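You operate a simulated robot arm through the tools that you are given. There is no shell and no other tool. Be economical: measure what you need, move in short steps, check, and stop when the job is done.

You run a simulated robot arm. Do the job below in one go: nothing can be reset, and whatever is moved stays where it is left.

Task
Take the short came on the top of the low table and put it away on the top of the glazing bench. Close the large drawer. Push the white drawer shut. Pull the right door open. The order is free.

It is judged by the outcome, as a careful person would: the job done as asked, and still so three seconds after it is handed in. It fails if anything else is knocked over, pushed out of place, dropped, spilled or broken.

Robot
A 7-joint arm with a two-finger parallel gripper on a trunk, on a base that drives. Base frame: it is fixed to the floor where the robot stands at the start and does not move with it; the origin is under the middle of the robot, x ahead of it, y to its left, z up; the surface under the hand at the start is at about z = 0.52. Readings come in m, degrees, newtons and seconds.
With the tool pointing down near the work surface it reaches from about 0.12 to 0.68 m from the robot's upright axis, wherever it stands. Its first joint turns from -166.0 to 166.0 degrees. Places, roughly: large drawer [0.5, -1.4, 0.6]; right door [-1.7, -2.9, 0.5]; short came (8x3x5 cm) [0.6, 0.1, 0.5]; top of the glazing bench [-1.9, 3, 0.9]; white drawer [0.6, -3, 0.8]. Payload 3.43 kg.
The TCP is the grasp point between the finger pads, 0.034 m short of the fingertips. In the tool frame z runs along the fingers and y along their closing line. Largest opening 0.128 m; finger width 0.024, thickness 0.012; the body of the gripper, 0.048 by 0.13 m, starts 0.096 m behind the TCP.
Orientation is told as [roll, pitch, yaw] about the base's x, y, z axes, in that order, counted from this pose: with the fingers straight down and closing along the base's y, the tool's x points along the base's -x, its y along +y and its z along -z.

Tools
- The arm moves only by the tool drive_tool. Its argument "deltas" is a list of rows, each a list of 7 numbers: the turn, a rotation vector about the base's x, y, z in units of 120 degrees (1.0 is 120 degrees), then the shift along the base's x, y, z in units of 300 mm (1.0 is 300 mm), then the finger opening in mm, from 0 to 128. In form: [[rx, ry, rz, x, y, z, jaw], ...]. A call has 1 to 8 rows; each row is the pose to reach, as a shift and turn from the pose commanded when the call began. A call with a number of a shift or a turn outside -1 to 1 is refused whole. Each row takes 0.2 s and may step no farther than 0.05 m and 8.6 degrees from the row before; otherwise, or with a gripper value out of range, the whole call is refused. A pose out of reach is approached as far as the arm can. The call stops where the force on the tool passes 40 N (or 10 N more than at its start, if that is more) or the arm is blocked; 0.2 s more then pass. The fingers move at their own pace (about 0.108 m/s each) and stop on an object; they squeeze with about 36 N. The grip force told is the motor's: it shows also when the fingers shut on nothing. Time passes only in rows, and 0.2 s behind the last, so rows that repeat a pose let the fingers close. The reply holds the time, the measured pose of the TCP, the force on the tool along the base axes, the opening and the grip force, in the units named above and with some noise, with the torque about the TCP (base axes, N m) and any sound that the robot's microphone picked up.
- Cameras (640 x 400 px; columns grow to the right, rows downward): "scene" is now at [-0.0154, 0.1186, 1.4225]; the picture's right is [-0.26, -0.96, 0.00], its down [-0.75, 0.21, -0.63] and it looks along [0.61, -0.17, -0.78] (base axes); focal length 259 px, centre (320, 200). "wrist" rides on the gripper at [0.076, -0.011, -0.16] in the tool frame; the picture's right is [0.15, 0.99, 0.00], its down [-0.88, 0.13, -0.46] and it looks along [-0.45, 0.07, 0.89] (tool axes); focal length 234 px, centre (320, 200). There is no depth. A picture from a camera that has moved, and an enlarged one, comes with that camera's place and axes in the base frame and with its lens.
- capture(camera): a new picture of that camera. The clock stands still meanwhile.
- move_column(by): slides the trunk up (or, below 0, down) by that many m; the arm and the scene camera ride with it, the base frame stays. It gives what a move gives, with no picture.
- roll_base(legs): drives the robot by 1 to 6 legs, each [ahead, left, turn to the left] in m, m and degrees, along the robot's own axes; the way and the turn of a leg run together, so that a leg with both is an arc; at most 1.5 m and 180 degrees a leg. The arm and the cameras ride along, it lands a little off, and it stops where it bumps. It gives what a move gives.
- head_to(pan, tilt): turns the head with the scene camera to pan (to the left, within 86 degrees either way) and tilt (down, from -29 to 69), counted from straight ahead of the robot. It gives what a move gives.
- close_up(camera, box): a new picture of the part [left, top, right, bottom] of that camera's present view, enlarged. The clock stands still meanwhile.
- close_job(): hands the job in; it is judged then, once.

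Work in short steps. Places have to be worked out from the pictures, the camera data and where the tool is seen: move nearer, look again, correct. Check each grasp and each placing, and mend what went wrong. You have 165 turns and 108 pictures in all, those below and enlarged ones among them. Open the gripper and draw the arm clear of the work before you hand the job in, unless the task says otherwise; then end with one line.

The tools are called after "Emit:" as name(argument=value, ...) on one line, values as JSON. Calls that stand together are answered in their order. drive_tool: Moves the arm, as the interface text tells. Its arguments: {"type":"object","properties":{"deltas":{"type":"array"}},"required":["deltas"]} The other tools are called the same way: move_column (by) slides the trunk up or down; roll_base (legs) drives the base; head_to (pan, tilt) turns the head that bears the scene camera; capture (camera) takes a picture; close_up (camera, box) takes an enlarged picture of a part of a camera's view; close_job () hands the job in.

At the start:

```text
t: 0.0
eef_pos: [0.4999, -0.0213, 0.7494]
orientation: [-0.1, 0.0, 0.0]
ft_force: [0.1, -0.3, -0.4]
torque: [-0.02, 0.02, 0.0]
finger_gap: 0.128
finger_force: 0.1
trunk travel left (down, up): [-0.15, 0.174]
robot x, y, heading: [-0.0004, 0.0037, -0.3]
head pan, tilt: [-15.3, 51.0]
```

scene: 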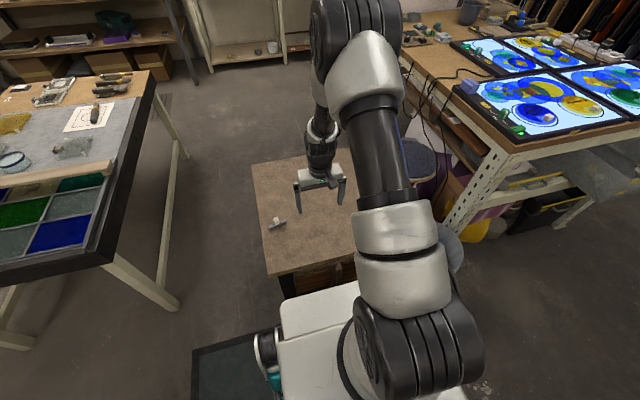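
wrist: 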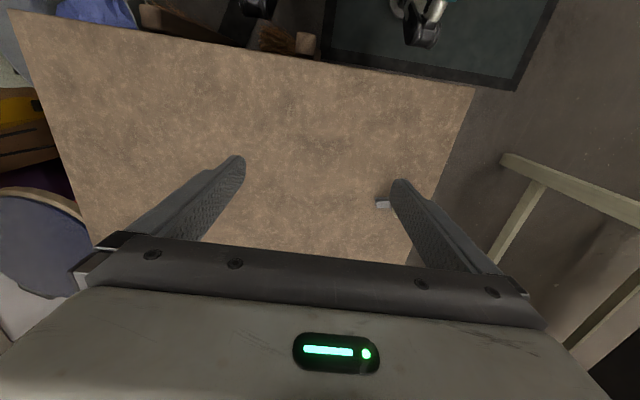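

I'll take an enlarged look at the came on the low table to judge its place and orientation.

Emit:
close_up(camera="scene", box=[240, 190, 320, 240])

Emit:
close_up(camera="wrist", box=[340, 160, 420, 240])

```text
8.00 times, centred on (280, 215) of scene
camera zoom: at [-0.0154, 0.1186, 1.4225], right [-0.26, -0.96, 0.0], down [-0.75, 0.21, -0.63], along [0.61, -0.17, -0.78], focal length 2073 px, centre (640, 80)
```

zoom: 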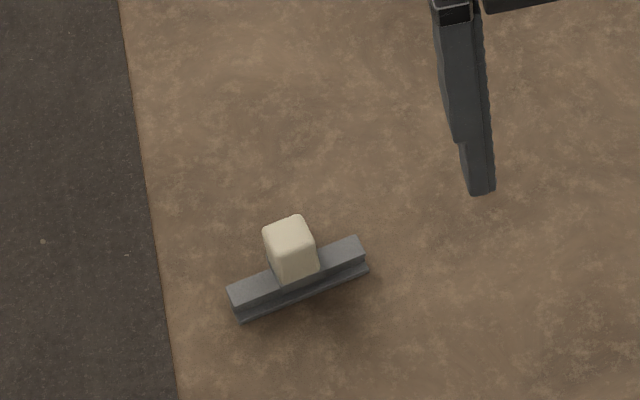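

```text
5.00 times, centred on (380, 200) of wrist
camera zoom: at [0.4232, -0.0325, 0.9098], right [-0.15, 0.99, 0.0], down [0.88, 0.13, 0.46], along [0.45, 0.07, -0.89], focal length 1171 px, centre (20, 200)
```

zoom: 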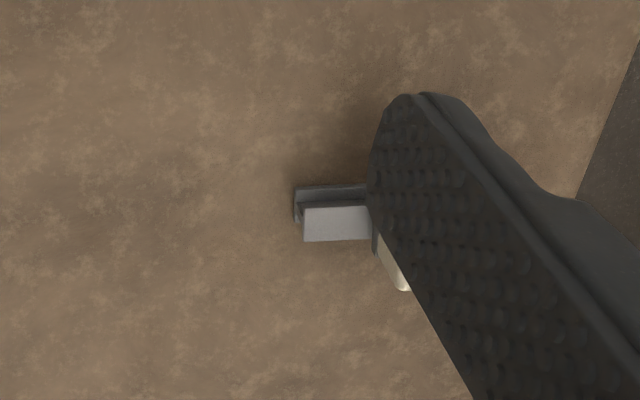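

The came lies with its long axis about 9° off the base y, centred near (0.595, 0.127), with a small post on top. I'll move above it with 9° yaw and look again.

Emit:
drive_tool(deltas=[[0, 0, 0.015, 0.063, 0.099, -0.06, 128], [0, 0, 0.03, 0.126, 0.198, -0.12, 128], [0, 0, 0.045, 0.189, 0.296, -0.18, 128], [0, 0, 0.06, 0.252, 0.395, -0.24, 128], [0, 0, 0.075, 0.315, 0.494, -0.3, 128], [0, 0, 0.075, 0.315, 0.494, -0.3, 128]])

Emit:
capture(camera="wrist")

Emit:
close_up(camera="scene", box=[220, 150, 380, 250])

```text
t: 1.4
eef_pos: [0.5939, 0.1276, 0.6588]
orientation: [0.1, 0.0, 9.0]
ft_force: [-0.1, -0.3, -0.5]
torque: [0.03, -0.01, 0.01]
finger_gap: 0.128
finger_force: 0.1
trunk travel left (down, up): [-0.15, 0.174]
robot x, y, heading: [0.0, 0.0032, 0.0]
head pan, tilt: [-15.3, 51.0]
```

```text
103 pictures are left
camera wrist: at [0.5208, 0.1047, 0.8188], right [-0.3, 0.95, 0.0], down [0.85, 0.27, 0.46], along [0.43, 0.14, -0.89], focal length 234 px, centre (320, 200)
```

wrist: 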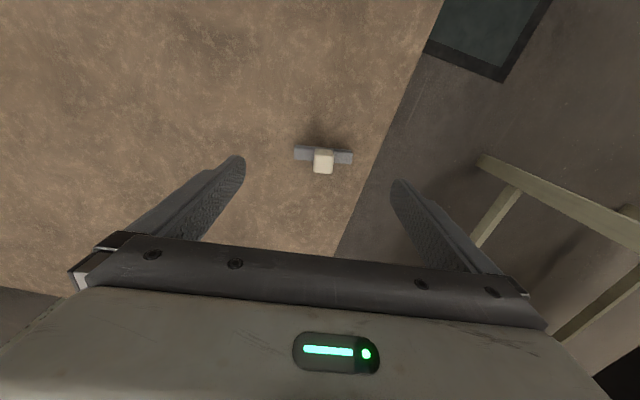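

```text
4.00 times, centred on (300, 200) of scene
camera zoom: at [-0.0154, 0.1187, 1.4225], right [-0.26, -0.96, 0.0], down [-0.75, 0.21, -0.63], along [0.61, -0.17, -0.78], focal length 1036 px, centre (400, 200)
```

zoom: 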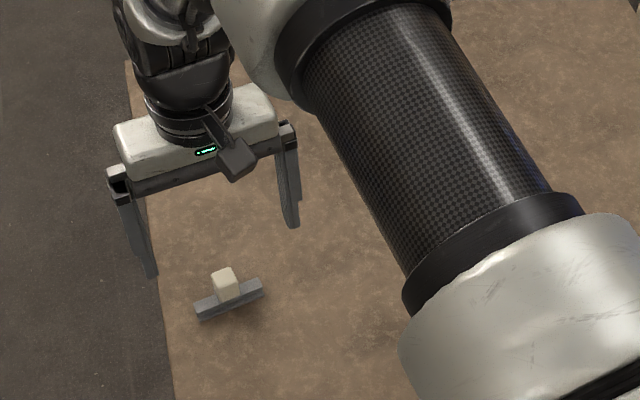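

Zooming on the came from the wrist camera to refine its centre and angle.

Emit:
close_up(camera="wrist", box=[280, 130, 360, 180])

```text
8.00 times, centred on (320, 155) of wrist
camera zoom: at [0.5208, 0.1047, 0.8188], right [-0.3, 0.95, 0.0], down [0.85, 0.27, 0.46], along [0.43, 0.14, -0.89], focal length 1873 px, centre (320, 560)
```

zoom: 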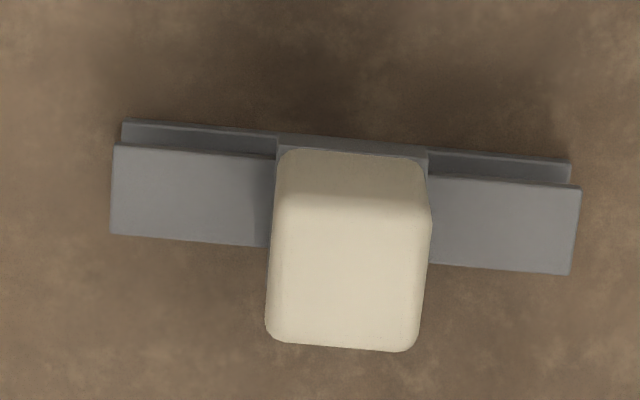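

Post centre ≈ (0.598, 0.134), top ≈ 0.57, bar angle ≈ 12.5°. I'll grasp the post, fingertips just above the bar.

Emit:
drive_tool(deltas=[[0, 0, 0.029, 0.014, 0.022, -0.08, 70], [0, 0, 0.029, 0.014, 0.022, -0.16, 70], [0, 0, 0.029, 0.014, 0.022, -0.22, 70], [0, 0, 0.029, 0.014, 0.022, -0.268, 70]])

Emit:
capture(camera="wrist")

Emit:
close_up(camera="scene", box=[220, 150, 380, 250])

```text
t: 2.4
eef_pos: [0.5977, 0.1339, 0.579]
orientation: [0.0, -0.1, 12.4]
ft_force: [-0.2, 0.8, 0.2]
torque: [0.0, 0.0, -0.01]
finger_gap: 0.07
finger_force: 0.1
trunk travel left (down, up): [-0.15, 0.174]
robot x, y, heading: [0.0032, 0.0002, 0.3]
head pan, tilt: [-15.3, 51.0]
```

```text
100 pictures are left
camera wrist: at [0.526, 0.1061, 0.7393], right [-0.36, 0.93, 0.0], down [0.83, 0.32, 0.46], along [0.43, 0.16, -0.89], focal length 234 px, centre (320, 200)
```

wrist: 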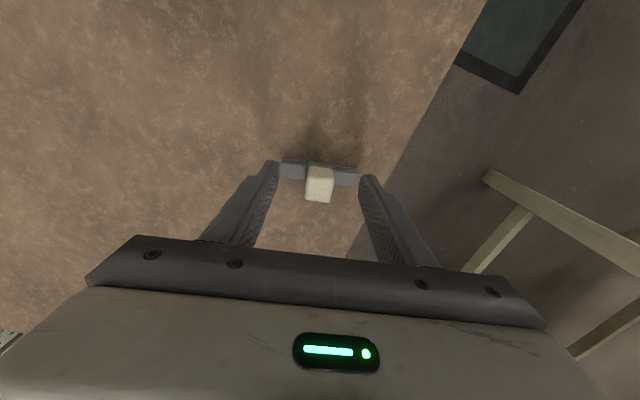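

```text
4.00 times, centred on (300, 200) of scene
camera zoom: at [-0.0155, 0.1186, 1.4225], right [-0.26, -0.96, 0.0], down [-0.75, 0.21, -0.63], along [0.61, -0.17, -0.78], focal length 1036 px, centre (400, 200)
```

zoom: 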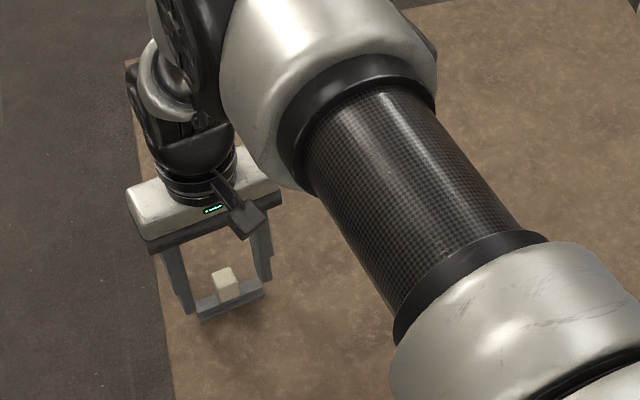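

The post is between the fingers, tips just over the bar. Closing the gripper.

Emit:
drive_tool(deltas=[[0, 0, 0, 0, 0, 0, 10], [0, 0, 0, 0, 0, 0, 0], [0, 0, 0, 0, 0, 0, 0], [0, 0, 0, 0, 0, 0, 0]])

Emit:
close_up(camera="wrist", box=[240, 120, 400, 220])

```text
t: 3.4
eef_pos: [0.5999, 0.1332, 0.5797]
orientation: [-0.1, 0.0, 12.6]
ft_force: [-0.2, 0.1, 0.3]
torque: [0.02, 0.0, -0.03]
finger_gap: 0.0212
finger_force: 35.8
trunk travel left (down, up): [-0.15, 0.174]
robot x, y, heading: [-0.0011, -0.0002, 0.2]
head pan, tilt: [-15.3, 51.0]
```

```text
4.00 times, centred on (320, 170) of wrist
camera zoom: at [0.5259, 0.1062, 0.7395], right [-0.36, 0.93, 0.0], down [0.83, 0.32, 0.46], along [0.43, 0.16, -0.89], focal length 937 px, centre (320, 320)
```

zoom: 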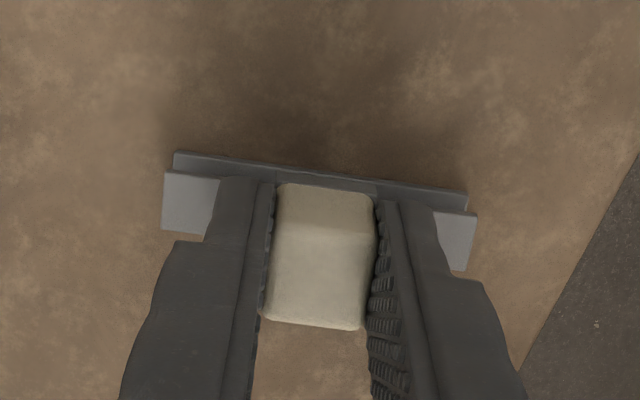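

Gripped at 21 mm. Lifting and checking.

Emit:
drive_tool(deltas=[[0, 0, 0, 0, 0, 0.08, 0], [0, 0, 0, 0, 0, 0.2, 0], [0, 0, 0, 0, 0, 0.33, 0], [0, 0, 0, 0, 0, 0.46, 0], [0, 0, 0, 0, 0, 0.6, 0], [0, 0, 0, 0, 0, 0.75, 0], [0, 0, 0, 0, 0, 0.9, 0]])

Emit:
capture(camera="wrist")

Emit:
head_to(pan=80, tilt=15)

Emit:
capture(camera="scene")

Emit:
head_to(pan=-80, tilt=15)

Emit:
capture(camera="scene")

```text
t: 5.0
eef_pos: [0.599, 0.1331, 0.8496]
orientation: [0.0, 0.1, 12.5]
ft_force: [-0.8, -0.7, -1.0]
torque: [0.01, 0.02, 0.03]
finger_gap: 0.0213
finger_force: 35.3
trunk travel left (down, up): [-0.15, 0.174]
robot x, y, heading: [0.0006, -0.0001, 0.0]
head pan, tilt: [-15.3, 51.0]
```

```text
97 pictures are left
camera wrist: at [0.5267, 0.1059, 1.0092], right [-0.36, 0.93, 0.0], down [0.83, 0.32, 0.45], along [0.42, 0.16, -0.89], focal length 234 px, centre (320, 200)
```

wrist: 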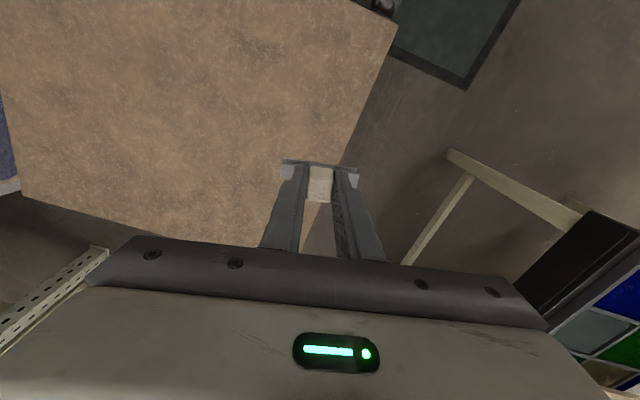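

```text
t: 6.7
eef_pos: [0.599, 0.1341, 0.8475]
orientation: [0.0, 0.0, 12.6]
ft_force: [0.3, -0.6, -1.2]
torque: [0.01, -0.02, 0.02]
finger_gap: 0.0213
finger_force: 36.6
trunk travel left (down, up): [-0.15, 0.174]
robot x, y, heading: [0.0012, -0.0016, -0.3]
head pan, tilt: [80.0, 15.0]
```

```text
96 pictures are left
camera scene: at [-0.0724, 0.2307, 1.4775], right [0.98, -0.17, 0.0], down [-0.05, -0.26, -0.97], along [0.17, 0.95, -0.26], focal length 259 px, centre (320, 200)
```

scene: 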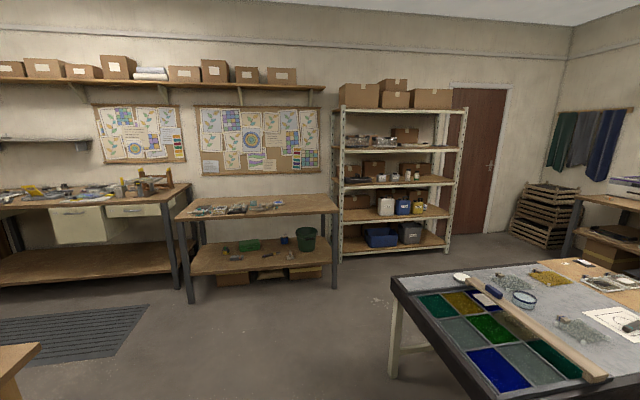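

```text
t: 9.2
eef_pos: [0.5987, 0.1332, 0.8481]
orientation: [0.0, 0.0, 12.5]
ft_force: [0.3, 0.4, -0.6]
torque: [0.02, 0.01, -0.01]
finger_gap: 0.0213
finger_force: 35.9
trunk travel left (down, up): [-0.15, 0.174]
robot x, y, heading: [0.0029, -0.0005, -0.1]
head pan, tilt: [-80.0, 15.0]
```

```text
95 pictures are left
camera scene: at [-0.0724, 0.0467, 1.4776], right [-0.98, -0.17, 0.0], down [-0.05, 0.25, -0.97], along [0.17, -0.95, -0.26], focal length 259 px, centre (320, 200)
```

scene: 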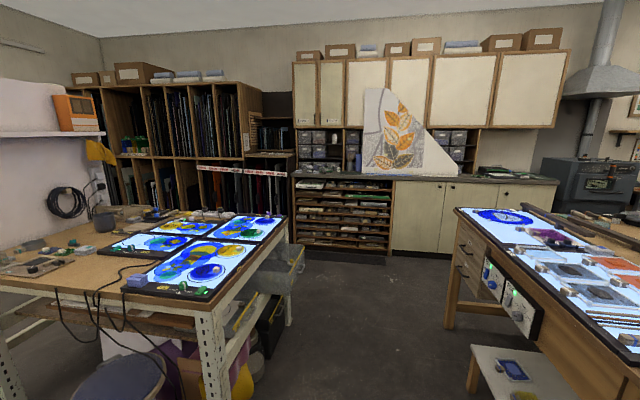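

Came is held. The bench at the far left-rear (with its own drawers) is at about (-1.9, 3). I'll draw the arm in, then back off and turn left.

Emit:
drive_tool(deltas=[[0, 0, 0, -0.11, -0.07, 0.07, 0], [0, 0, 0, -0.22, -0.14, 0.14, 0], [0, 0, 0, -0.33, -0.21, 0.21, 0], [0, 0, 0, -0.44, -0.28, 0.28, 0], [0, 0, 0, -0.55, -0.35, 0.35, 0], [0, 0, 0, -0.66, -0.42, 0.42, 0], [0, 0, 0, -0.77, -0.44, 0.5, 0]])

Emit:
move_column(by=0.12)

Emit:
roll_base(legs=[[-0.25, 0, 0], [0, 0, 90]])

Emit:
head_to(pan=20, tilt=25)

Emit:
capture(camera="scene")

```text
t: 10.8
eef_pos: [0.3672, 0.0014, 1.0004]
orientation: [-0.1, 0.0, 12.5]
ft_force: [0.5, 0.6, -0.7]
torque: [-0.05, 0.02, -0.02]
finger_gap: 0.0211
finger_force: 36.0
trunk travel left (down, up): [-0.15, 0.174]
robot x, y, heading: [0.0012, -0.0004, -0.1]
head pan, tilt: [-80.0, 15.0]
```

```text
t: 12.3
eef_pos: [0.3672, 0.0026, 1.1198]
orientation: [0.0, 0.0, 12.6]
ft_force: [0.6, -0.6, -1.1]
torque: [-0.02, 0.0, 0.0]
finger_gap: 0.0213
finger_force: 36.0
trunk travel left (down, up): [-0.27, 0.054]
robot x, y, heading: [0.0003, 0.0005, -0.0]
head pan, tilt: [-80.0, 15.0]
```

```text
t: 18.0
eef_pos: [-0.2464, 0.3677, 1.1192]
orientation: [0.0, 0.0, 101.7]
ft_force: [0.0, 0.2, -1.7]
torque: [-0.02, 0.0, 0.0]
finger_gap: 0.0213
finger_force: 35.8
trunk travel left (down, up): [-0.27, 0.054]
robot x, y, heading: [-0.2499, -0.002, 89.2]
head pan, tilt: [-80.0, 15.0]
```

```text
t: 19.8
eef_pos: [-0.2472, 0.3673, 1.1204]
orientation: [-0.1, 0.0, 101.7]
ft_force: [-0.4, -1.2, -1.0]
torque: [0.0, -0.04, 0.02]
finger_gap: 0.0213
finger_force: 36.2
trunk travel left (down, up): [-0.27, 0.054]
robot x, y, heading: [-0.2489, -0.0006, 89.6]
head pan, tilt: [20.0, 25.0]
```

```text
94 pictures are left
camera scene: at [-0.4194, -0.0025, 1.5813], right [0.94, 0.33, 0.0], down [0.14, -0.4, -0.91], along [-0.3, 0.86, -0.42], focal length 259 px, centre (320, 200)
```

scene: 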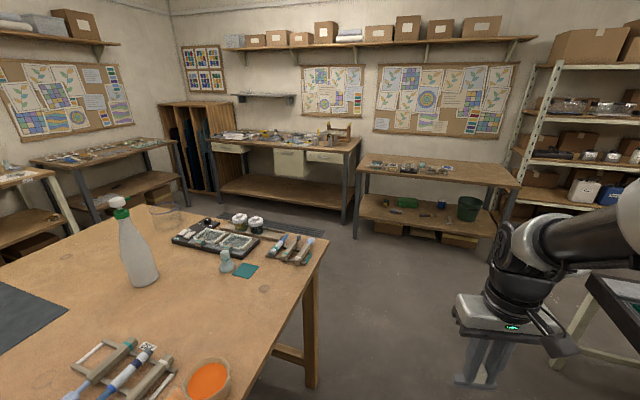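

The bench spans about x −2.7…−1.0 with front edge at y ≈ 2.5. Driving ahead past the left table's corner, then looking at the bench.

Emit:
roll_base(legs=[[1.5, 0, 0]])

Emit:
head_to(pan=50, tilt=25)

Emit:
capture(camera="scene")

```text
t: 27.2
eef_pos: [-0.2332, 1.8699, 1.1194]
orientation: [0.0, 0.1, 102.1]
ft_force: [0.9, 0.0, -0.3]
torque: [-0.02, 0.01, -0.01]
finger_gap: 0.0214
finger_force: 35.2
trunk travel left (down, up): [-0.27, 0.054]
robot x, y, heading: [-0.2318, 1.5, 89.5]
head pan, tilt: [20.0, 25.0]
```

```text
t: 28.1
eef_pos: [-0.2328, 1.8695, 1.1192]
orientation: [0.0, 0.0, 102.1]
ft_force: [-0.3, -0.8, -1.2]
torque: [-0.02, -0.04, 0.0]
finger_gap: 0.0213
finger_force: 36.1
trunk travel left (down, up): [-0.27, 0.054]
robot x, y, heading: [-0.2321, 1.5024, 89.6]
head pan, tilt: [50.0, 25.0]
```

```text
93 pictures are left
camera scene: at [-0.4435, 1.4709, 1.5813], right [0.65, 0.76, 0.0], down [0.32, -0.27, -0.91], along [-0.69, 0.59, -0.42], focal length 259 px, centre (320, 200)
```

scene: 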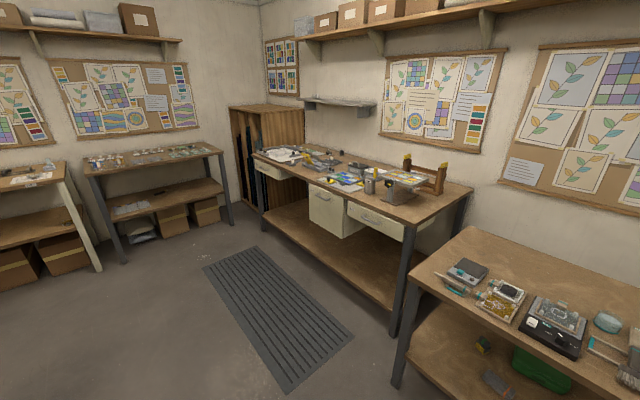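

Zooming on the bench top to find clear space.

Emit:
close_up(camera="scene", box=[240, 130, 480, 280])

```text
2.67 times, centred on (360, 205) of scene
camera zoom: at [-0.4435, 1.4709, 1.5813], right [0.65, 0.76, 0.0], down [0.32, -0.27, -0.91], along [-0.69, 0.59, -0.42], focal length 691 px, centre (213, 187)
```

zoom: 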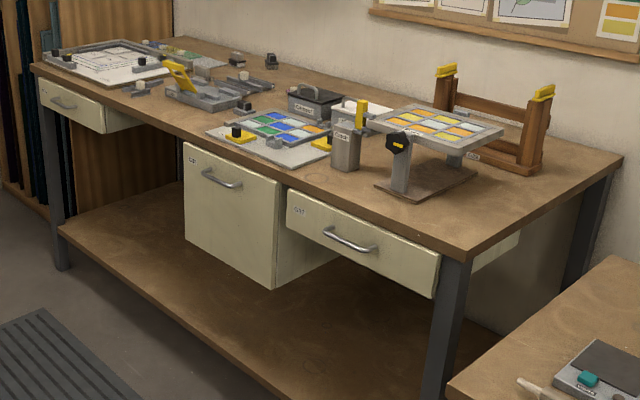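

The front-right corner of the bench top is free (around x −1.1, y 2.69). Driving there.

Emit:
roll_base(legs=[[0.3, 0, 0], [0, 0.87, 0], [0.25, 0, 0]])

Emit:
head_to(pan=0, tilt=45)

Emit:
capture(camera="scene")

Emit:
capture(camera="wrist")

```text
t: 39.9
eef_pos: [-1.1006, 2.4094, 1.1204]
orientation: [0.0, 0.0, 102.0]
ft_force: [-0.7, -0.4, -1.8]
torque: [0.0, 0.02, 0.01]
finger_gap: 0.0213
finger_force: 35.6
trunk travel left (down, up): [-0.27, 0.054]
robot x, y, heading: [-1.1042, 2.0396, 89.7]
head pan, tilt: [50.0, 25.0]
stopped in leg 3: the robot was blocked; the commanded pose is now the measured one
```

```text
t: 41.1
eef_pos: [-1.1002, 2.4076, 1.1205]
orientation: [0.0, -0.1, 102.0]
ft_force: [0.5, 0.9, -1.4]
torque: [-0.02, 0.03, 0.02]
finger_gap: 0.0214
finger_force: 36.3
trunk travel left (down, up): [-0.27, 0.054]
robot x, y, heading: [-1.1048, 2.0427, 89.5]
head pan, tilt: [0.0, 45.0]
```

```text
91 pictures are left
camera scene: at [-1.2409, 2.0325, 1.5508], right [1.0, -0.01, 0.0], down [-0.01, -0.71, -0.71], along [0.01, 0.71, -0.71], focal length 259 px, centre (320, 200)
```

scene: 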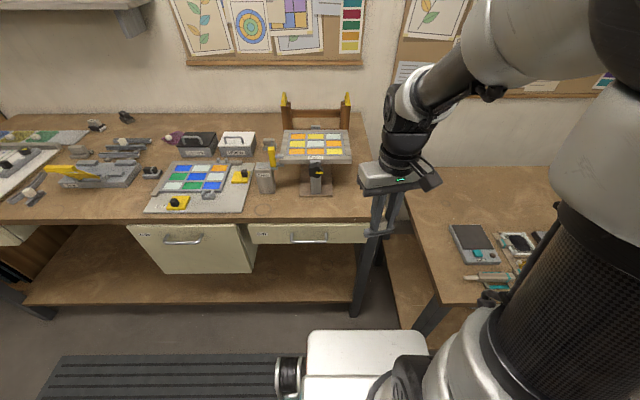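

```text
90 pictures are left
camera wrist: at [-1.0744, 2.3374, 1.2796], right [-0.94, -0.35, 0.0], down [-0.31, 0.83, 0.46], along [-0.16, 0.43, -0.89], focal length 234 px, centre (320, 200)
```

wrist: 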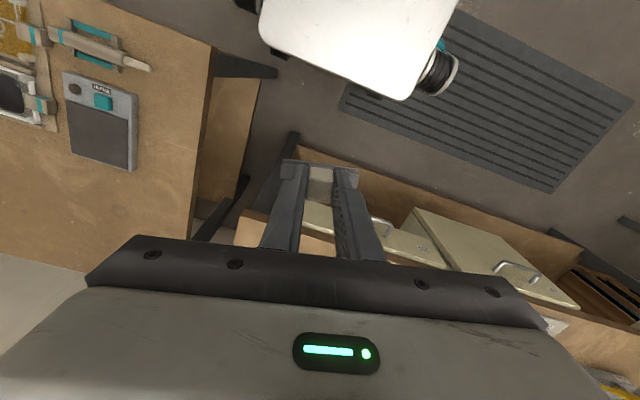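

The robot stopped against something (bench foot region) but upright; position works. I'll extend over the free corner, straightening the bar along x.

Emit:
drive_tool(deltas=[[0, 0, -0.02, 0, 0.16, 0, 0], [0, 0, -0.04, -0.01, 0.32, 0, 0], [0, 0, -0.06, -0.02, 0.47, 0, 0], [0, 0, -0.08, -0.03, 0.62, 0, 0], [0, 0, -0.1, -0.04, 0.77, 0, 0], [0, 0, -0.1, -0.05, 0.88, 0, 0], [0, 0, -0.1, -0.05, 0.97, 0, 0]])

Emit:
capture(camera="wrist")

Emit:
capture(camera="scene")

```text
t: 42.7
eef_pos: [-1.116, 2.6998, 1.1194]
orientation: [0.0, 0.0, 89.9]
ft_force: [-0.3, 0.0, -1.0]
torque: [0.01, 0.0, 0.01]
finger_gap: 0.021
finger_force: 35.5
trunk travel left (down, up): [-0.27, 0.054]
robot x, y, heading: [-1.1011, 2.0409, 89.6]
head pan, tilt: [0.0, 45.0]
```

```text
89 pictures are left
camera wrist: at [-1.1059, 2.6244, 1.2784], right [-0.99, -0.14, 0.0], down [-0.13, 0.88, 0.46], along [-0.07, 0.45, -0.89], focal length 234 px, centre (320, 200)
```

wrist: 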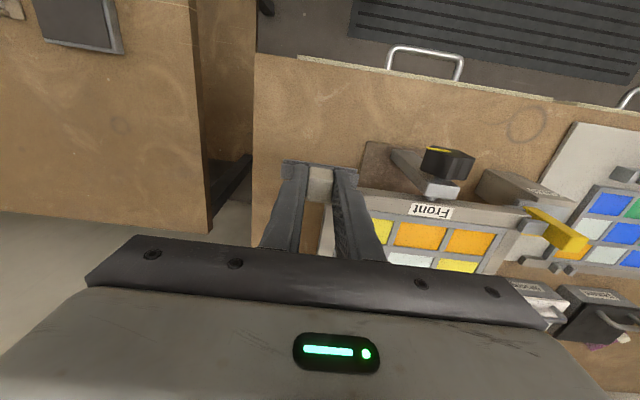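

```text
88 pictures are left
camera scene: at [-1.2409, 2.0327, 1.5507], right [1.0, -0.01, 0.0], down [-0.01, -0.71, -0.71], along [0.01, 0.71, -0.71], focal length 259 px, centre (320, 200)
```

scene: 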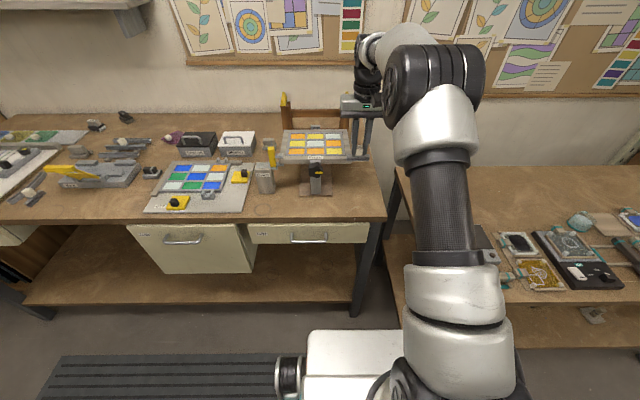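

Free zone: x −1.2…−1.01, y 2.6…2.72. I'll shift to (−1.095, 2.68) and lower to z ≈ 0.98, then look.

Emit:
drive_tool(deltas=[[0, 0, 0, 0.07, -0.067, -0.1, 0], [0, 0, 0, 0.07, -0.067, -0.23, 0], [0, 0, 0, 0.07, -0.067, -0.36, 0], [0, 0, 0, 0.07, -0.067, -0.46, 0], [0, 0, 0, 0.07, -0.067, -0.46, 0]])

Emit:
capture(camera="wrist")

Emit:
close_up(camera="scene", box=[280, 80, 440, 240])

```text
t: 43.9
eef_pos: [-1.0933, 2.6792, 0.9807]
orientation: [0.1, -0.1, 90.0]
ft_force: [0.0, 0.9, -1.1]
torque: [0.02, 0.0, -0.02]
finger_gap: 0.0214
finger_force: 36.0
trunk travel left (down, up): [-0.27, 0.054]
robot x, y, heading: [-1.1023, 2.0379, 89.6]
head pan, tilt: [0.0, 45.0]
```

```text
87 pictures are left
camera wrist: at [-1.0834, 2.6041, 1.141], right [-0.99, -0.15, 0.0], down [-0.13, 0.88, 0.46], along [-0.07, 0.45, -0.89], focal length 234 px, centre (320, 200)
```

wrist: 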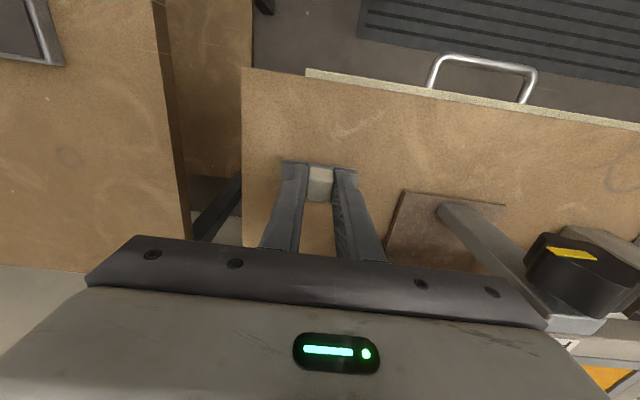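

```text
2.50 times, centred on (360, 160) of scene
camera zoom: at [-1.2408, 2.0327, 1.5507], right [1.0, -0.01, 0.0], down [-0.01, -0.71, -0.71], along [0.01, 0.71, -0.71], focal length 648 px, centre (220, 300)
```

zoom: 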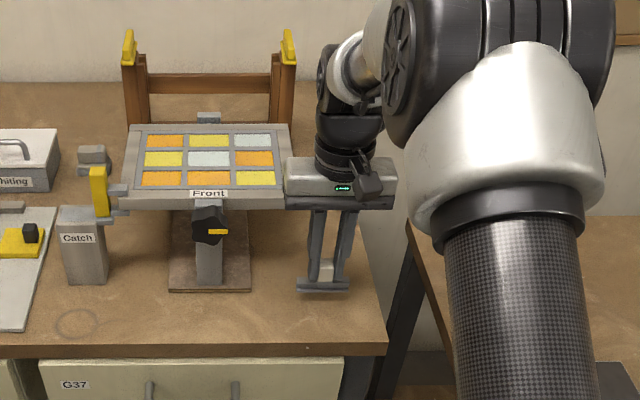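

Clear of the tray. Lowering slowly until contact.

Emit:
drive_tool(deltas=[[0, 0, 0, 0, 0, -0.033, 0], [0, 0, 0, 0, 0, -0.066, 0], [0, 0, 0, 0, 0, -0.083, 0], [0, 0, 0, 0, 0, -0.1, 0], [0, 0, 0, 0, 0, -0.117, 0], [0, 0, 0, 0, 0, -0.133, 0], [0, 0, 0, 0, 0, -0.15, 0]])

Emit:
close_up(camera="scene", box=[330, 140, 410, 220])

```text
t: 45.3
eef_pos: [-1.0936, 2.6817, 0.9515]
orientation: [0.1, -0.8, 90.0]
ft_force: [-0.7, -2.9, 15.1]
torque: [-0.22, 0.03, 0.02]
finger_gap: 0.0212
finger_force: 36.4
trunk travel left (down, up): [-0.27, 0.054]
robot x, y, heading: [-1.1043, 2.0377, 89.2]
head pan, tilt: [0.0, 45.0]
stopped in row 6: the force on the tool passed its limit at 45 N (the readings are from after the stop); the commanded pose is now the measured one
```

```text
5.00 times, centred on (370, 180) of scene
camera zoom: at [-1.2409, 2.0306, 1.5505], right [1.0, -0.01, 0.0], down [-0.01, -0.71, -0.71], along [0.01, 0.71, -0.71], focal length 1295 px, centre (70, 300)
```

zoom: 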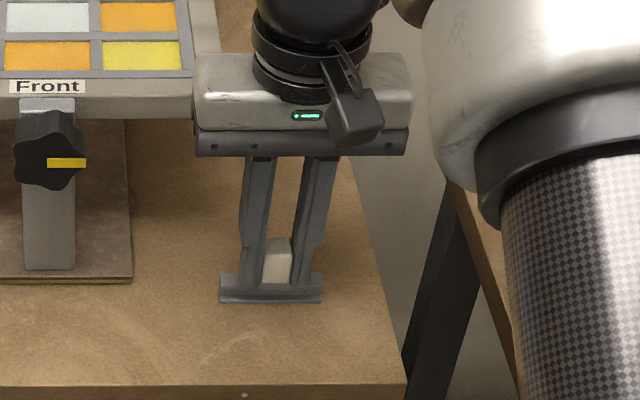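

The came rests on the bench. Releasing and lifting straight up.

Emit:
drive_tool(deltas=[[0, 0, 0, 0, 0, 0, 25], [0, 0, 0, 0, 0, 0, 40], [0, 0, 0, 0, 0, 0, 50], [0, 0, 0, 0, 0, 0.08, 50], [0, 0, 0, 0, 0, 0.2, 50], [0, 0, 0, 0, 0, 0.35, 50], [0, 0, 0, 0, 0, 0.5, 50]])

Emit:
close_up(camera="scene", box=[280, 80, 440, 240])

```text
t: 46.9
eef_pos: [-1.0932, 2.6832, 1.0984]
orientation: [0.0, -0.5, 90.0]
ft_force: [0.7, 0.0, -0.5]
torque: [0.02, -0.03, -0.03]
finger_gap: 0.05
finger_force: 0.0
trunk travel left (down, up): [-0.27, 0.054]
robot x, y, heading: [-1.102, 2.0434, 89.3]
head pan, tilt: [0.0, 45.0]
```

```text
2.50 times, centred on (360, 160) of scene
camera zoom: at [-1.2409, 2.0323, 1.5507], right [1.0, -0.01, 0.0], down [-0.01, -0.71, -0.71], along [0.01, 0.71, -0.71], focal length 648 px, centre (220, 300)
```

zoom: 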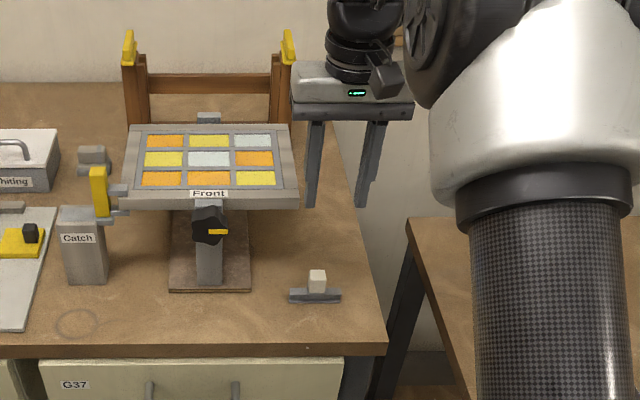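

Came is standing on the bench. Retract the arm and drive back to the aisle, then turn south to look at the drawers.

Emit:
drive_tool(deltas=[[0, 0, 0, 0, -0.15, 0.05, 50], [0, 0, 0, 0, -0.3, 0.05, 50], [0, 0, 0, 0, -0.45, 0.05, 50], [0, 0, 0, 0, -0.6, 0.05, 50], [0, 0, 0, 0, -0.75, 0.05, 50], [0, 0, 0, 0, -0.9, 0.05, 50], [0, 0, 0, 0, -1.0, 0.05, 50]])

Emit:
roll_base(legs=[[-0.25, 0, 0], [0, -0.88, 0], [-1.3, 0, 0], [-0.5, 0, 0], [0, 0, -180]])

Emit:
head_to(pan=15, tilt=25)

Emit:
capture(camera="scene")

```text
t: 48.5
eef_pos: [-1.0931, 2.3811, 1.1133]
orientation: [0.1, -0.7, 89.9]
ft_force: [1.2, 0.3, -0.1]
torque: [-0.03, -0.02, -0.02]
finger_gap: 0.0499
finger_force: 0.0
trunk travel left (down, up): [-0.27, 0.054]
robot x, y, heading: [-1.0994, 2.0395, 89.4]
head pan, tilt: [0.0, 45.0]
```

```text
t: 75.0
eef_pos: [-0.2187, -0.36, 1.1129]
orientation: [0.0, -0.5, -89.3]
ft_force: [0.1, 1.2, 0.7]
torque: [0.02, 0.01, -0.04]
finger_gap: 0.0502
finger_force: 0.1
trunk travel left (down, up): [-0.27, 0.054]
robot x, y, heading: [-0.212, -0.0201, -89.9]
head pan, tilt: [0.0, 45.0]
```

```text
t: 75.8
eef_pos: [-0.2186, -0.3607, 1.113]
orientation: [0.0, -0.4, -89.3]
ft_force: [-0.6, 0.5, 0.4]
torque: [-0.01, 0.0, 0.04]
finger_gap: 0.0503
finger_force: 0.3
trunk travel left (down, up): [-0.27, 0.054]
robot x, y, heading: [-0.2175, -0.0186, -89.6]
head pan, tilt: [15.0, 25.0]
```

```text
83 pictures are left
camera scene: at [-0.0493, -0.0177, 1.5813], right [-0.96, -0.26, 0.0], down [-0.11, 0.41, -0.91], along [0.24, -0.87, -0.42], focal length 259 px, centre (320, 200)
```

scene: 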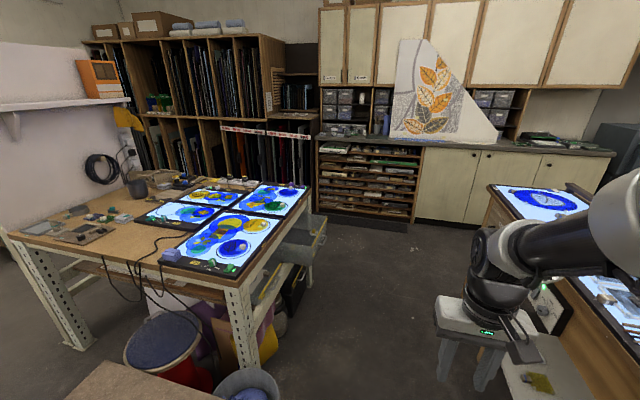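

Zooming on the light table's side drawers and the far cabinets.

Emit:
close_up(camera="scene", box=[220, 180, 340, 320])

Emit:
close_up(camera="scene", box=[300, 60, 620, 230])

```text
2.86 times, centred on (280, 250) of scene
camera zoom: at [-0.0493, -0.0177, 1.5813], right [-0.96, -0.26, 0.0], down [-0.11, 0.41, -0.91], along [0.24, -0.87, -0.42], focal length 740 px, centre (434, 57)
```

zoom: 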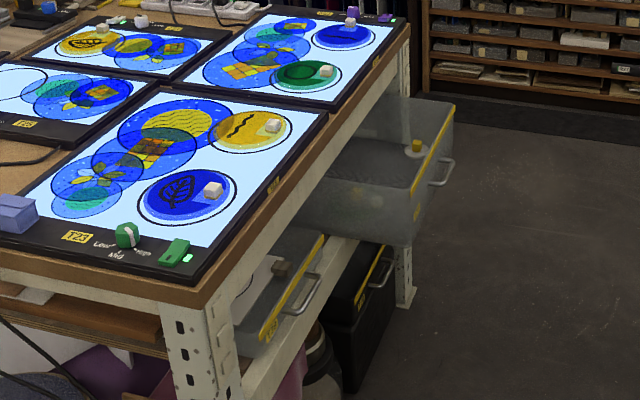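

```text
2.00 times, centred on (460, 145) of scene
camera zoom: at [-0.0493, -0.0177, 1.5813], right [-0.96, -0.26, 0.0], down [-0.11, 0.41, -0.91], along [0.24, -0.87, -0.42], focal length 518 px, centre (40, 310)
```

zoom: 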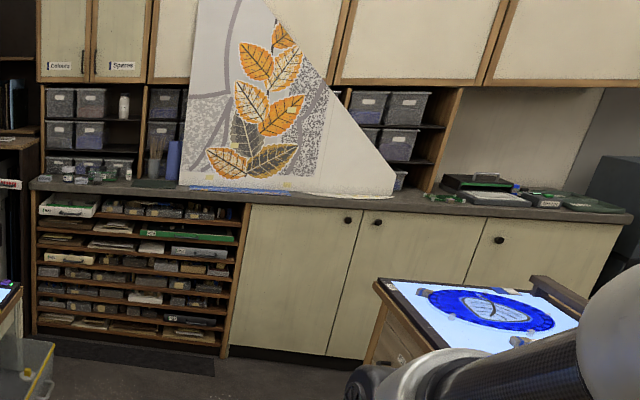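

The large drawer is the translucent bin under the light table (handle ≈ (0.33, −1.43, 0.6)), opening westward. Drive south and turn to face it.

Emit:
roll_base(legs=[[1.4, -0.08, 0], [0, 0, 90]])

Emit:
head_to(pan=0, tilt=45)

Emit:
capture(camera="scene")

Emit:
capture(camera="wrist")

```text
t: 86.8
eef_pos: [0.0484, -1.4306, 1.1127]
orientation: [0.0, -0.6, 0.6]
ft_force: [-0.1, 0.0, -0.7]
torque: [0.0, 0.01, 0.02]
finger_gap: 0.05
finger_force: 0.1
trunk travel left (down, up): [-0.27, 0.054]
robot x, y, heading: [-0.296, -1.424, 0.2]
head pan, tilt: [15.0, 25.0]
```

```text
t: 87.6
eef_pos: [0.0491, -1.4303, 1.1127]
orientation: [0.0, -0.4, 0.6]
ft_force: [1.0, -0.6, 0.2]
torque: [0.01, -0.01, 0.02]
finger_gap: 0.0497
finger_force: 0.1
trunk travel left (down, up): [-0.27, 0.054]
robot x, y, heading: [-0.2907, -1.4247, 0.3]
head pan, tilt: [0.0, 45.0]
```

```text
80 pictures are left
camera scene: at [-0.3007, -1.2861, 1.5508], right [0.0, -1.0, 0.0], down [-0.71, 0.0, -0.71], along [0.71, 0.0, -0.71], focal length 259 px, centre (320, 200)
```

scene: 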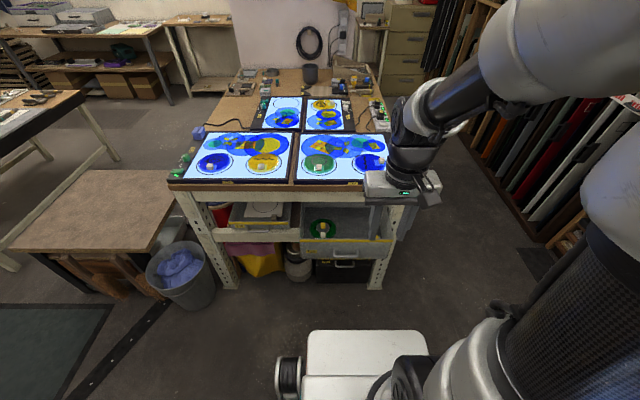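

```text
79 pictures are left
camera wrist: at [-0.029, -1.4415, 1.2729], right [-0.16, 0.99, 0.0], down [0.88, 0.14, 0.46], along [0.46, 0.07, -0.89], focal length 234 px, centre (320, 200)
```

wrist: 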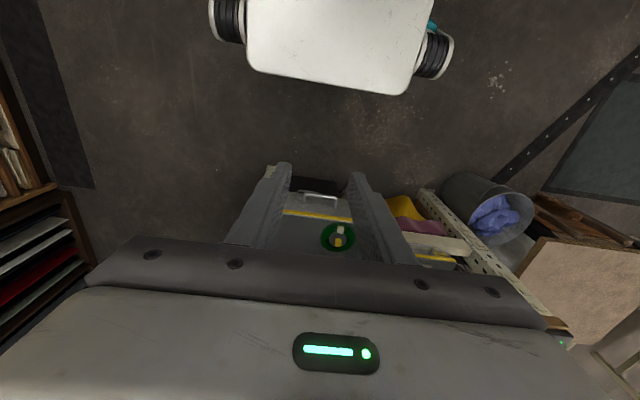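

Emit:
close_up(camera="scene", box=[160, 140, 420, 300])

```text
2.46 times, centred on (290, 220) of scene
camera zoom: at [-0.3007, -1.2861, 1.5508], right [0.0, -1.0, 0.0], down [-0.71, 0.0, -0.71], along [0.71, 0.0, -0.71], focal length 638 px, centre (394, 151)
```

zoom: 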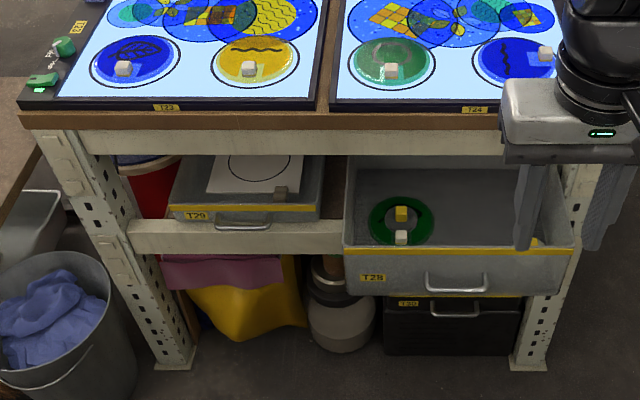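

T28 is the large drawer: face ≈ x 0.35, y −1.40, z 0.52–0.68. I'll lower the trunk, move forward slightly, and tilt the closed fingers forward.

Emit:
move_column(by=-0.25)

Emit:
drive_tool(deltas=[[0, -0.07, 0, 0, 0, 0, 0], [0, -0.14, 0, 0, 0, 0, 0], [0, -0.21, 0, 0, 0, -0.05, 0], [0, -0.28, 0, 0, 0, -0.1, 0], [0, -0.35, 0, 0, 0.05, -0.2, 0], [0, -0.42, 0, 0, 0.1, -0.3, 0], [0, -0.49, 0, 0, 0.1, -0.4, 0], [0, -0.55, 0, 0, 0.1, -0.5, 0]])

Emit:
capture(camera="scene")

Emit:
capture(camera="wrist")

```text
t: 90.2
eef_pos: [0.0483, -1.4284, 0.8635]
orientation: [0.0, -0.5, 0.7]
ft_force: [0.2, -0.2, -0.1]
torque: [-0.01, 0.0, 0.01]
finger_gap: 0.0497
finger_force: 0.1
trunk travel left (down, up): [-0.02, 0.304]
robot x, y, heading: [-0.2914, -1.4229, 0.1]
head pan, tilt: [0.0, 45.0]
```

```text
t: 92.2
eef_pos: [0.1198, -1.3735, 0.658]
orientation: [1.5, -71.8, -1.2]
ft_force: [0.2, 0.3, 0.6]
torque: [0.02, -0.02, -0.03]
finger_gap: 0.0
finger_force: 32.8
out of reach, approached as far as the arm can: row 3, 4, 5, 6, 7, 8
trunk travel left (down, up): [-0.02, 0.304]
robot x, y, heading: [-0.2904, -1.4262, 0.1]
head pan, tilt: [0.0, 45.0]
stopped in row 8: the arm was blocked; the commanded pose is now the measured one
```

```text
77 pictures are left
camera scene: at [-0.3008, -1.2862, 1.3009], right [0.0, -1.0, 0.0], down [-0.71, 0.0, -0.71], along [0.71, 0.0, -0.71], focal length 259 px, centre (320, 200)
```

scene: 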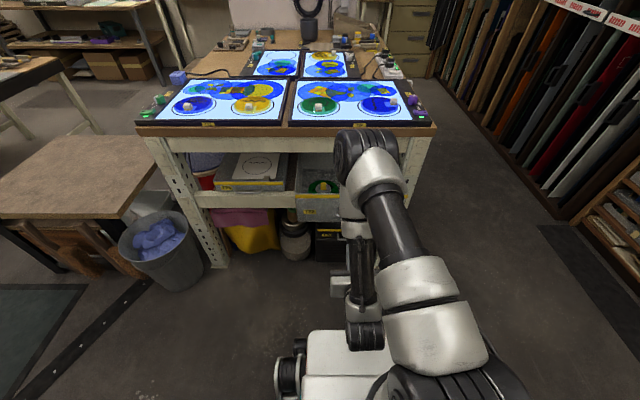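

```text
76 pictures are left
camera wrist: at [-0.0558, -1.3852, 0.6371], right [-0.05, 0.99, -0.13], down [-0.16, 0.12, 0.98], along [0.99, 0.07, 0.15], focal length 234 px, centre (320, 200)
```

wrist: 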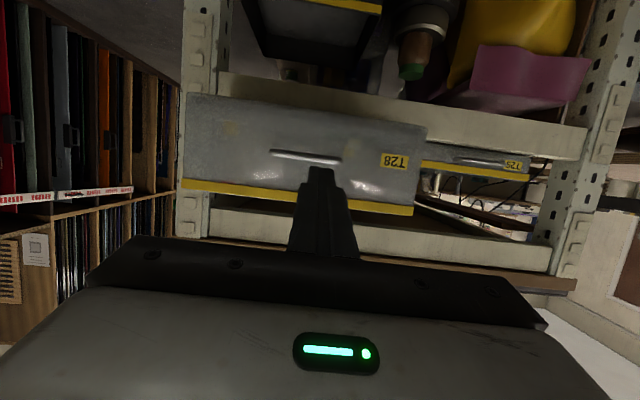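

The hand is nearly level, facing T28 just above its handle. Moving forward along +x.

Emit:
drive_tool(deltas=[[0, 0, 0, 0.13, -0.03, 0.03, 0], [0, 0, 0, 0.26, -0.06, 0.04, 0], [0, 0, 0, 0.39, -0.08, 0.04, 0], [0, 0, 0, 0.5, -0.08, 0.04, 0], [0, 0, 0, 0.58, -0.08, 0.04, 0]])

Emit:
capture(camera="wrist")

Emit:
close_up(camera="scene", box=[200, 100, 440, 280])

```text
t: 93.4
eef_pos: [0.2941, -1.3976, 0.671]
orientation: [1.3, -71.7, -1.1]
ft_force: [-0.6, 0.3, -0.1]
torque: [-0.03, 0.0, -0.02]
finger_gap: 0.0
finger_force: 33.2
trunk travel left (down, up): [-0.02, 0.304]
robot x, y, heading: [-0.2932, -1.4233, -0.1]
head pan, tilt: [0.0, 45.0]
```

```text
75 pictures are left
camera wrist: at [0.1185, -1.4096, 0.6488], right [-0.05, 0.99, -0.13], down [-0.16, 0.12, 0.98], along [0.99, 0.07, 0.15], focal length 234 px, centre (320, 200)
```

wrist: 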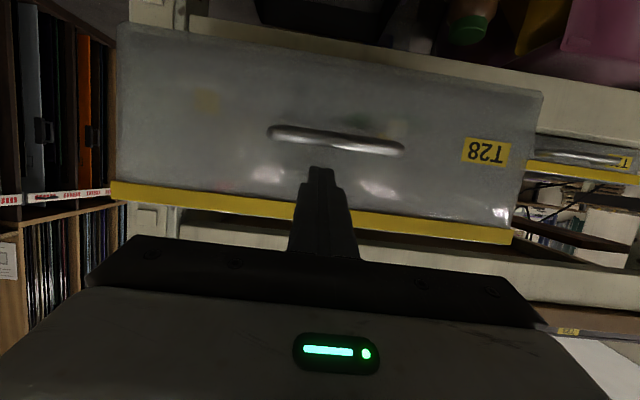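

```text
2.22 times, centred on (320, 190) of scene
camera zoom: at [-0.3007, -1.2861, 1.3007], right [0.0, -1.0, 0.0], down [-0.71, 0.0, -0.71], along [0.71, 0.0, -0.71], focal length 576 px, centre (320, 222)
```

zoom: 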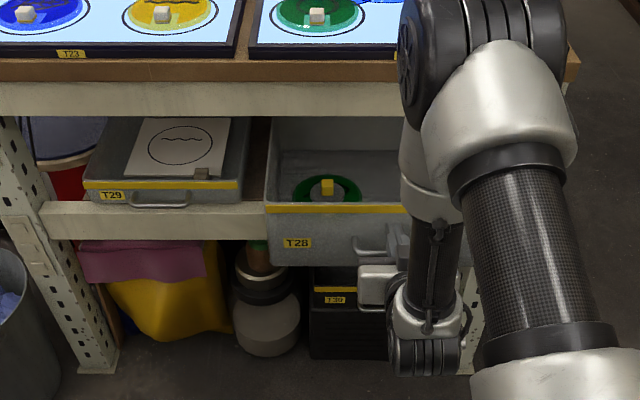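

Pushing slowly now.

Emit:
drive_tool(deltas=[[0, 0, 0, 0.06, 0, 0, 0], [0, 0, 0, 0.12, 0, 0, 0], [0, 0, 0, 0.18, 0, 0, 0], [0, 0, 0, 0.24, 0, 0, 0], [0, 0, 0, 0.3, 0, 0, 0]])

Emit:
capture(camera="wrist")

Emit:
close_up(camera="scene", box=[200, 100, 440, 280])

```text
t: 94.6
eef_pos: [0.3843, -1.3983, 0.6702]
orientation: [1.3, -71.6, -1.0]
ft_force: [0.1, -0.1, -0.9]
torque: [0.0, 0.01, -0.01]
finger_gap: 0.0
finger_force: 33.3
trunk travel left (down, up): [-0.02, 0.304]
robot x, y, heading: [-0.2902, -1.4244, 0.4]
head pan, tilt: [0.0, 45.0]
```

```text
73 pictures are left
camera wrist: at [0.2083, -1.4098, 0.649], right [-0.05, 0.99, -0.13], down [-0.16, 0.12, 0.98], along [0.99, 0.07, 0.15], focal length 234 px, centre (320, 200)
```

wrist: 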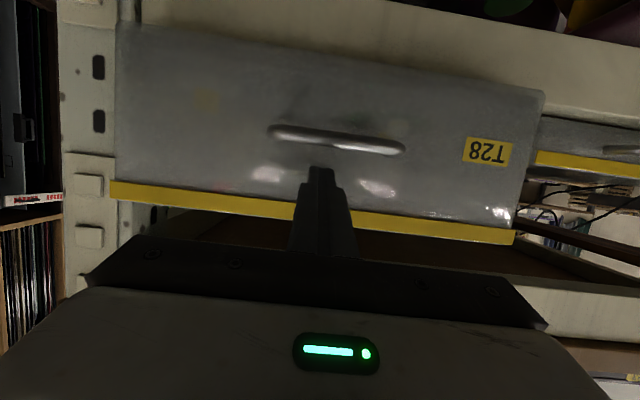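

```text
2.22 times, centred on (320, 190) of scene
camera zoom: at [-0.3007, -1.2861, 1.3007], right [0.0, -1.0, 0.0], down [-0.71, 0.0, -0.71], along [0.71, 0.0, -0.71], focal length 576 px, centre (320, 222)
```

zoom: 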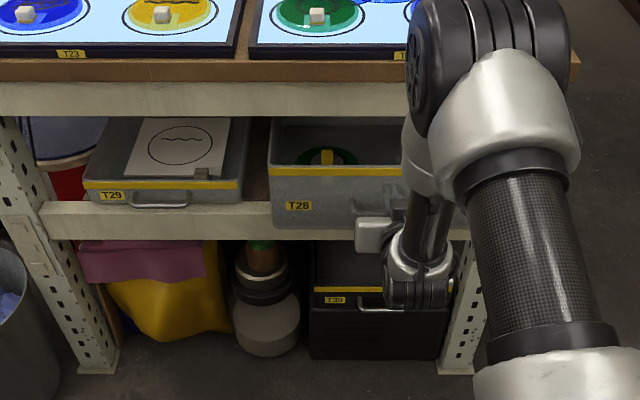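

The drawer is sliding in. Continuing until it stops.

Emit:
drive_tool(deltas=[[0, 0, 0, 0.06, 0, 0, 0], [0, 0, 0, 0.12, 0, 0, 0], [0, 0, 0, 0.18, 0, 0, 0], [0, 0, 0, 0.24, 0, 0, 0], [0, 0, 0, 0.3, 0, 0, 0]])

Emit:
capture(camera="wrist")

Emit:
close_up(camera="scene", box=[200, 100, 440, 280])

```text
t: 95.7
eef_pos: [0.4552, -1.3975, 0.6676]
orientation: [1.3, -71.4, -0.9]
ft_force: [-11.7, -0.3, 4.9]
torque: [-0.02, -0.21, -0.02]
finger_gap: 0.0
finger_force: 32.7
trunk travel left (down, up): [-0.02, 0.304]
robot x, y, heading: [-0.2971, -1.4287, 0.2]
head pan, tilt: [0.0, 45.0]
stopped in row 5: the force on the tool passed its limit at 63 N (the readings are from after the stop); the commanded pose is now the measured one
```

```text
71 pictures are left
camera wrist: at [0.278, -1.4094, 0.6478], right [-0.05, 0.99, -0.13], down [-0.15, 0.12, 0.98], along [0.99, 0.07, 0.14], focal length 234 px, centre (320, 200)
```

wrist: 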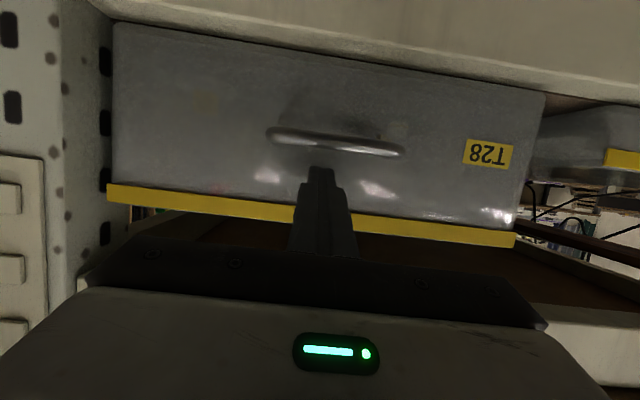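

```text
2.22 times, centred on (320, 190) of scene
camera zoom: at [-0.302, -1.2862, 1.3008], right [0.0, -1.0, 0.0], down [-0.71, 0.0, -0.71], along [0.71, 0.0, -0.71], focal length 576 px, centre (320, 222)
```

zoom: 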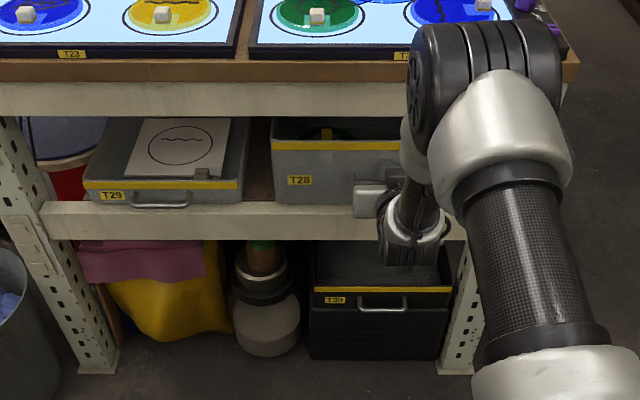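

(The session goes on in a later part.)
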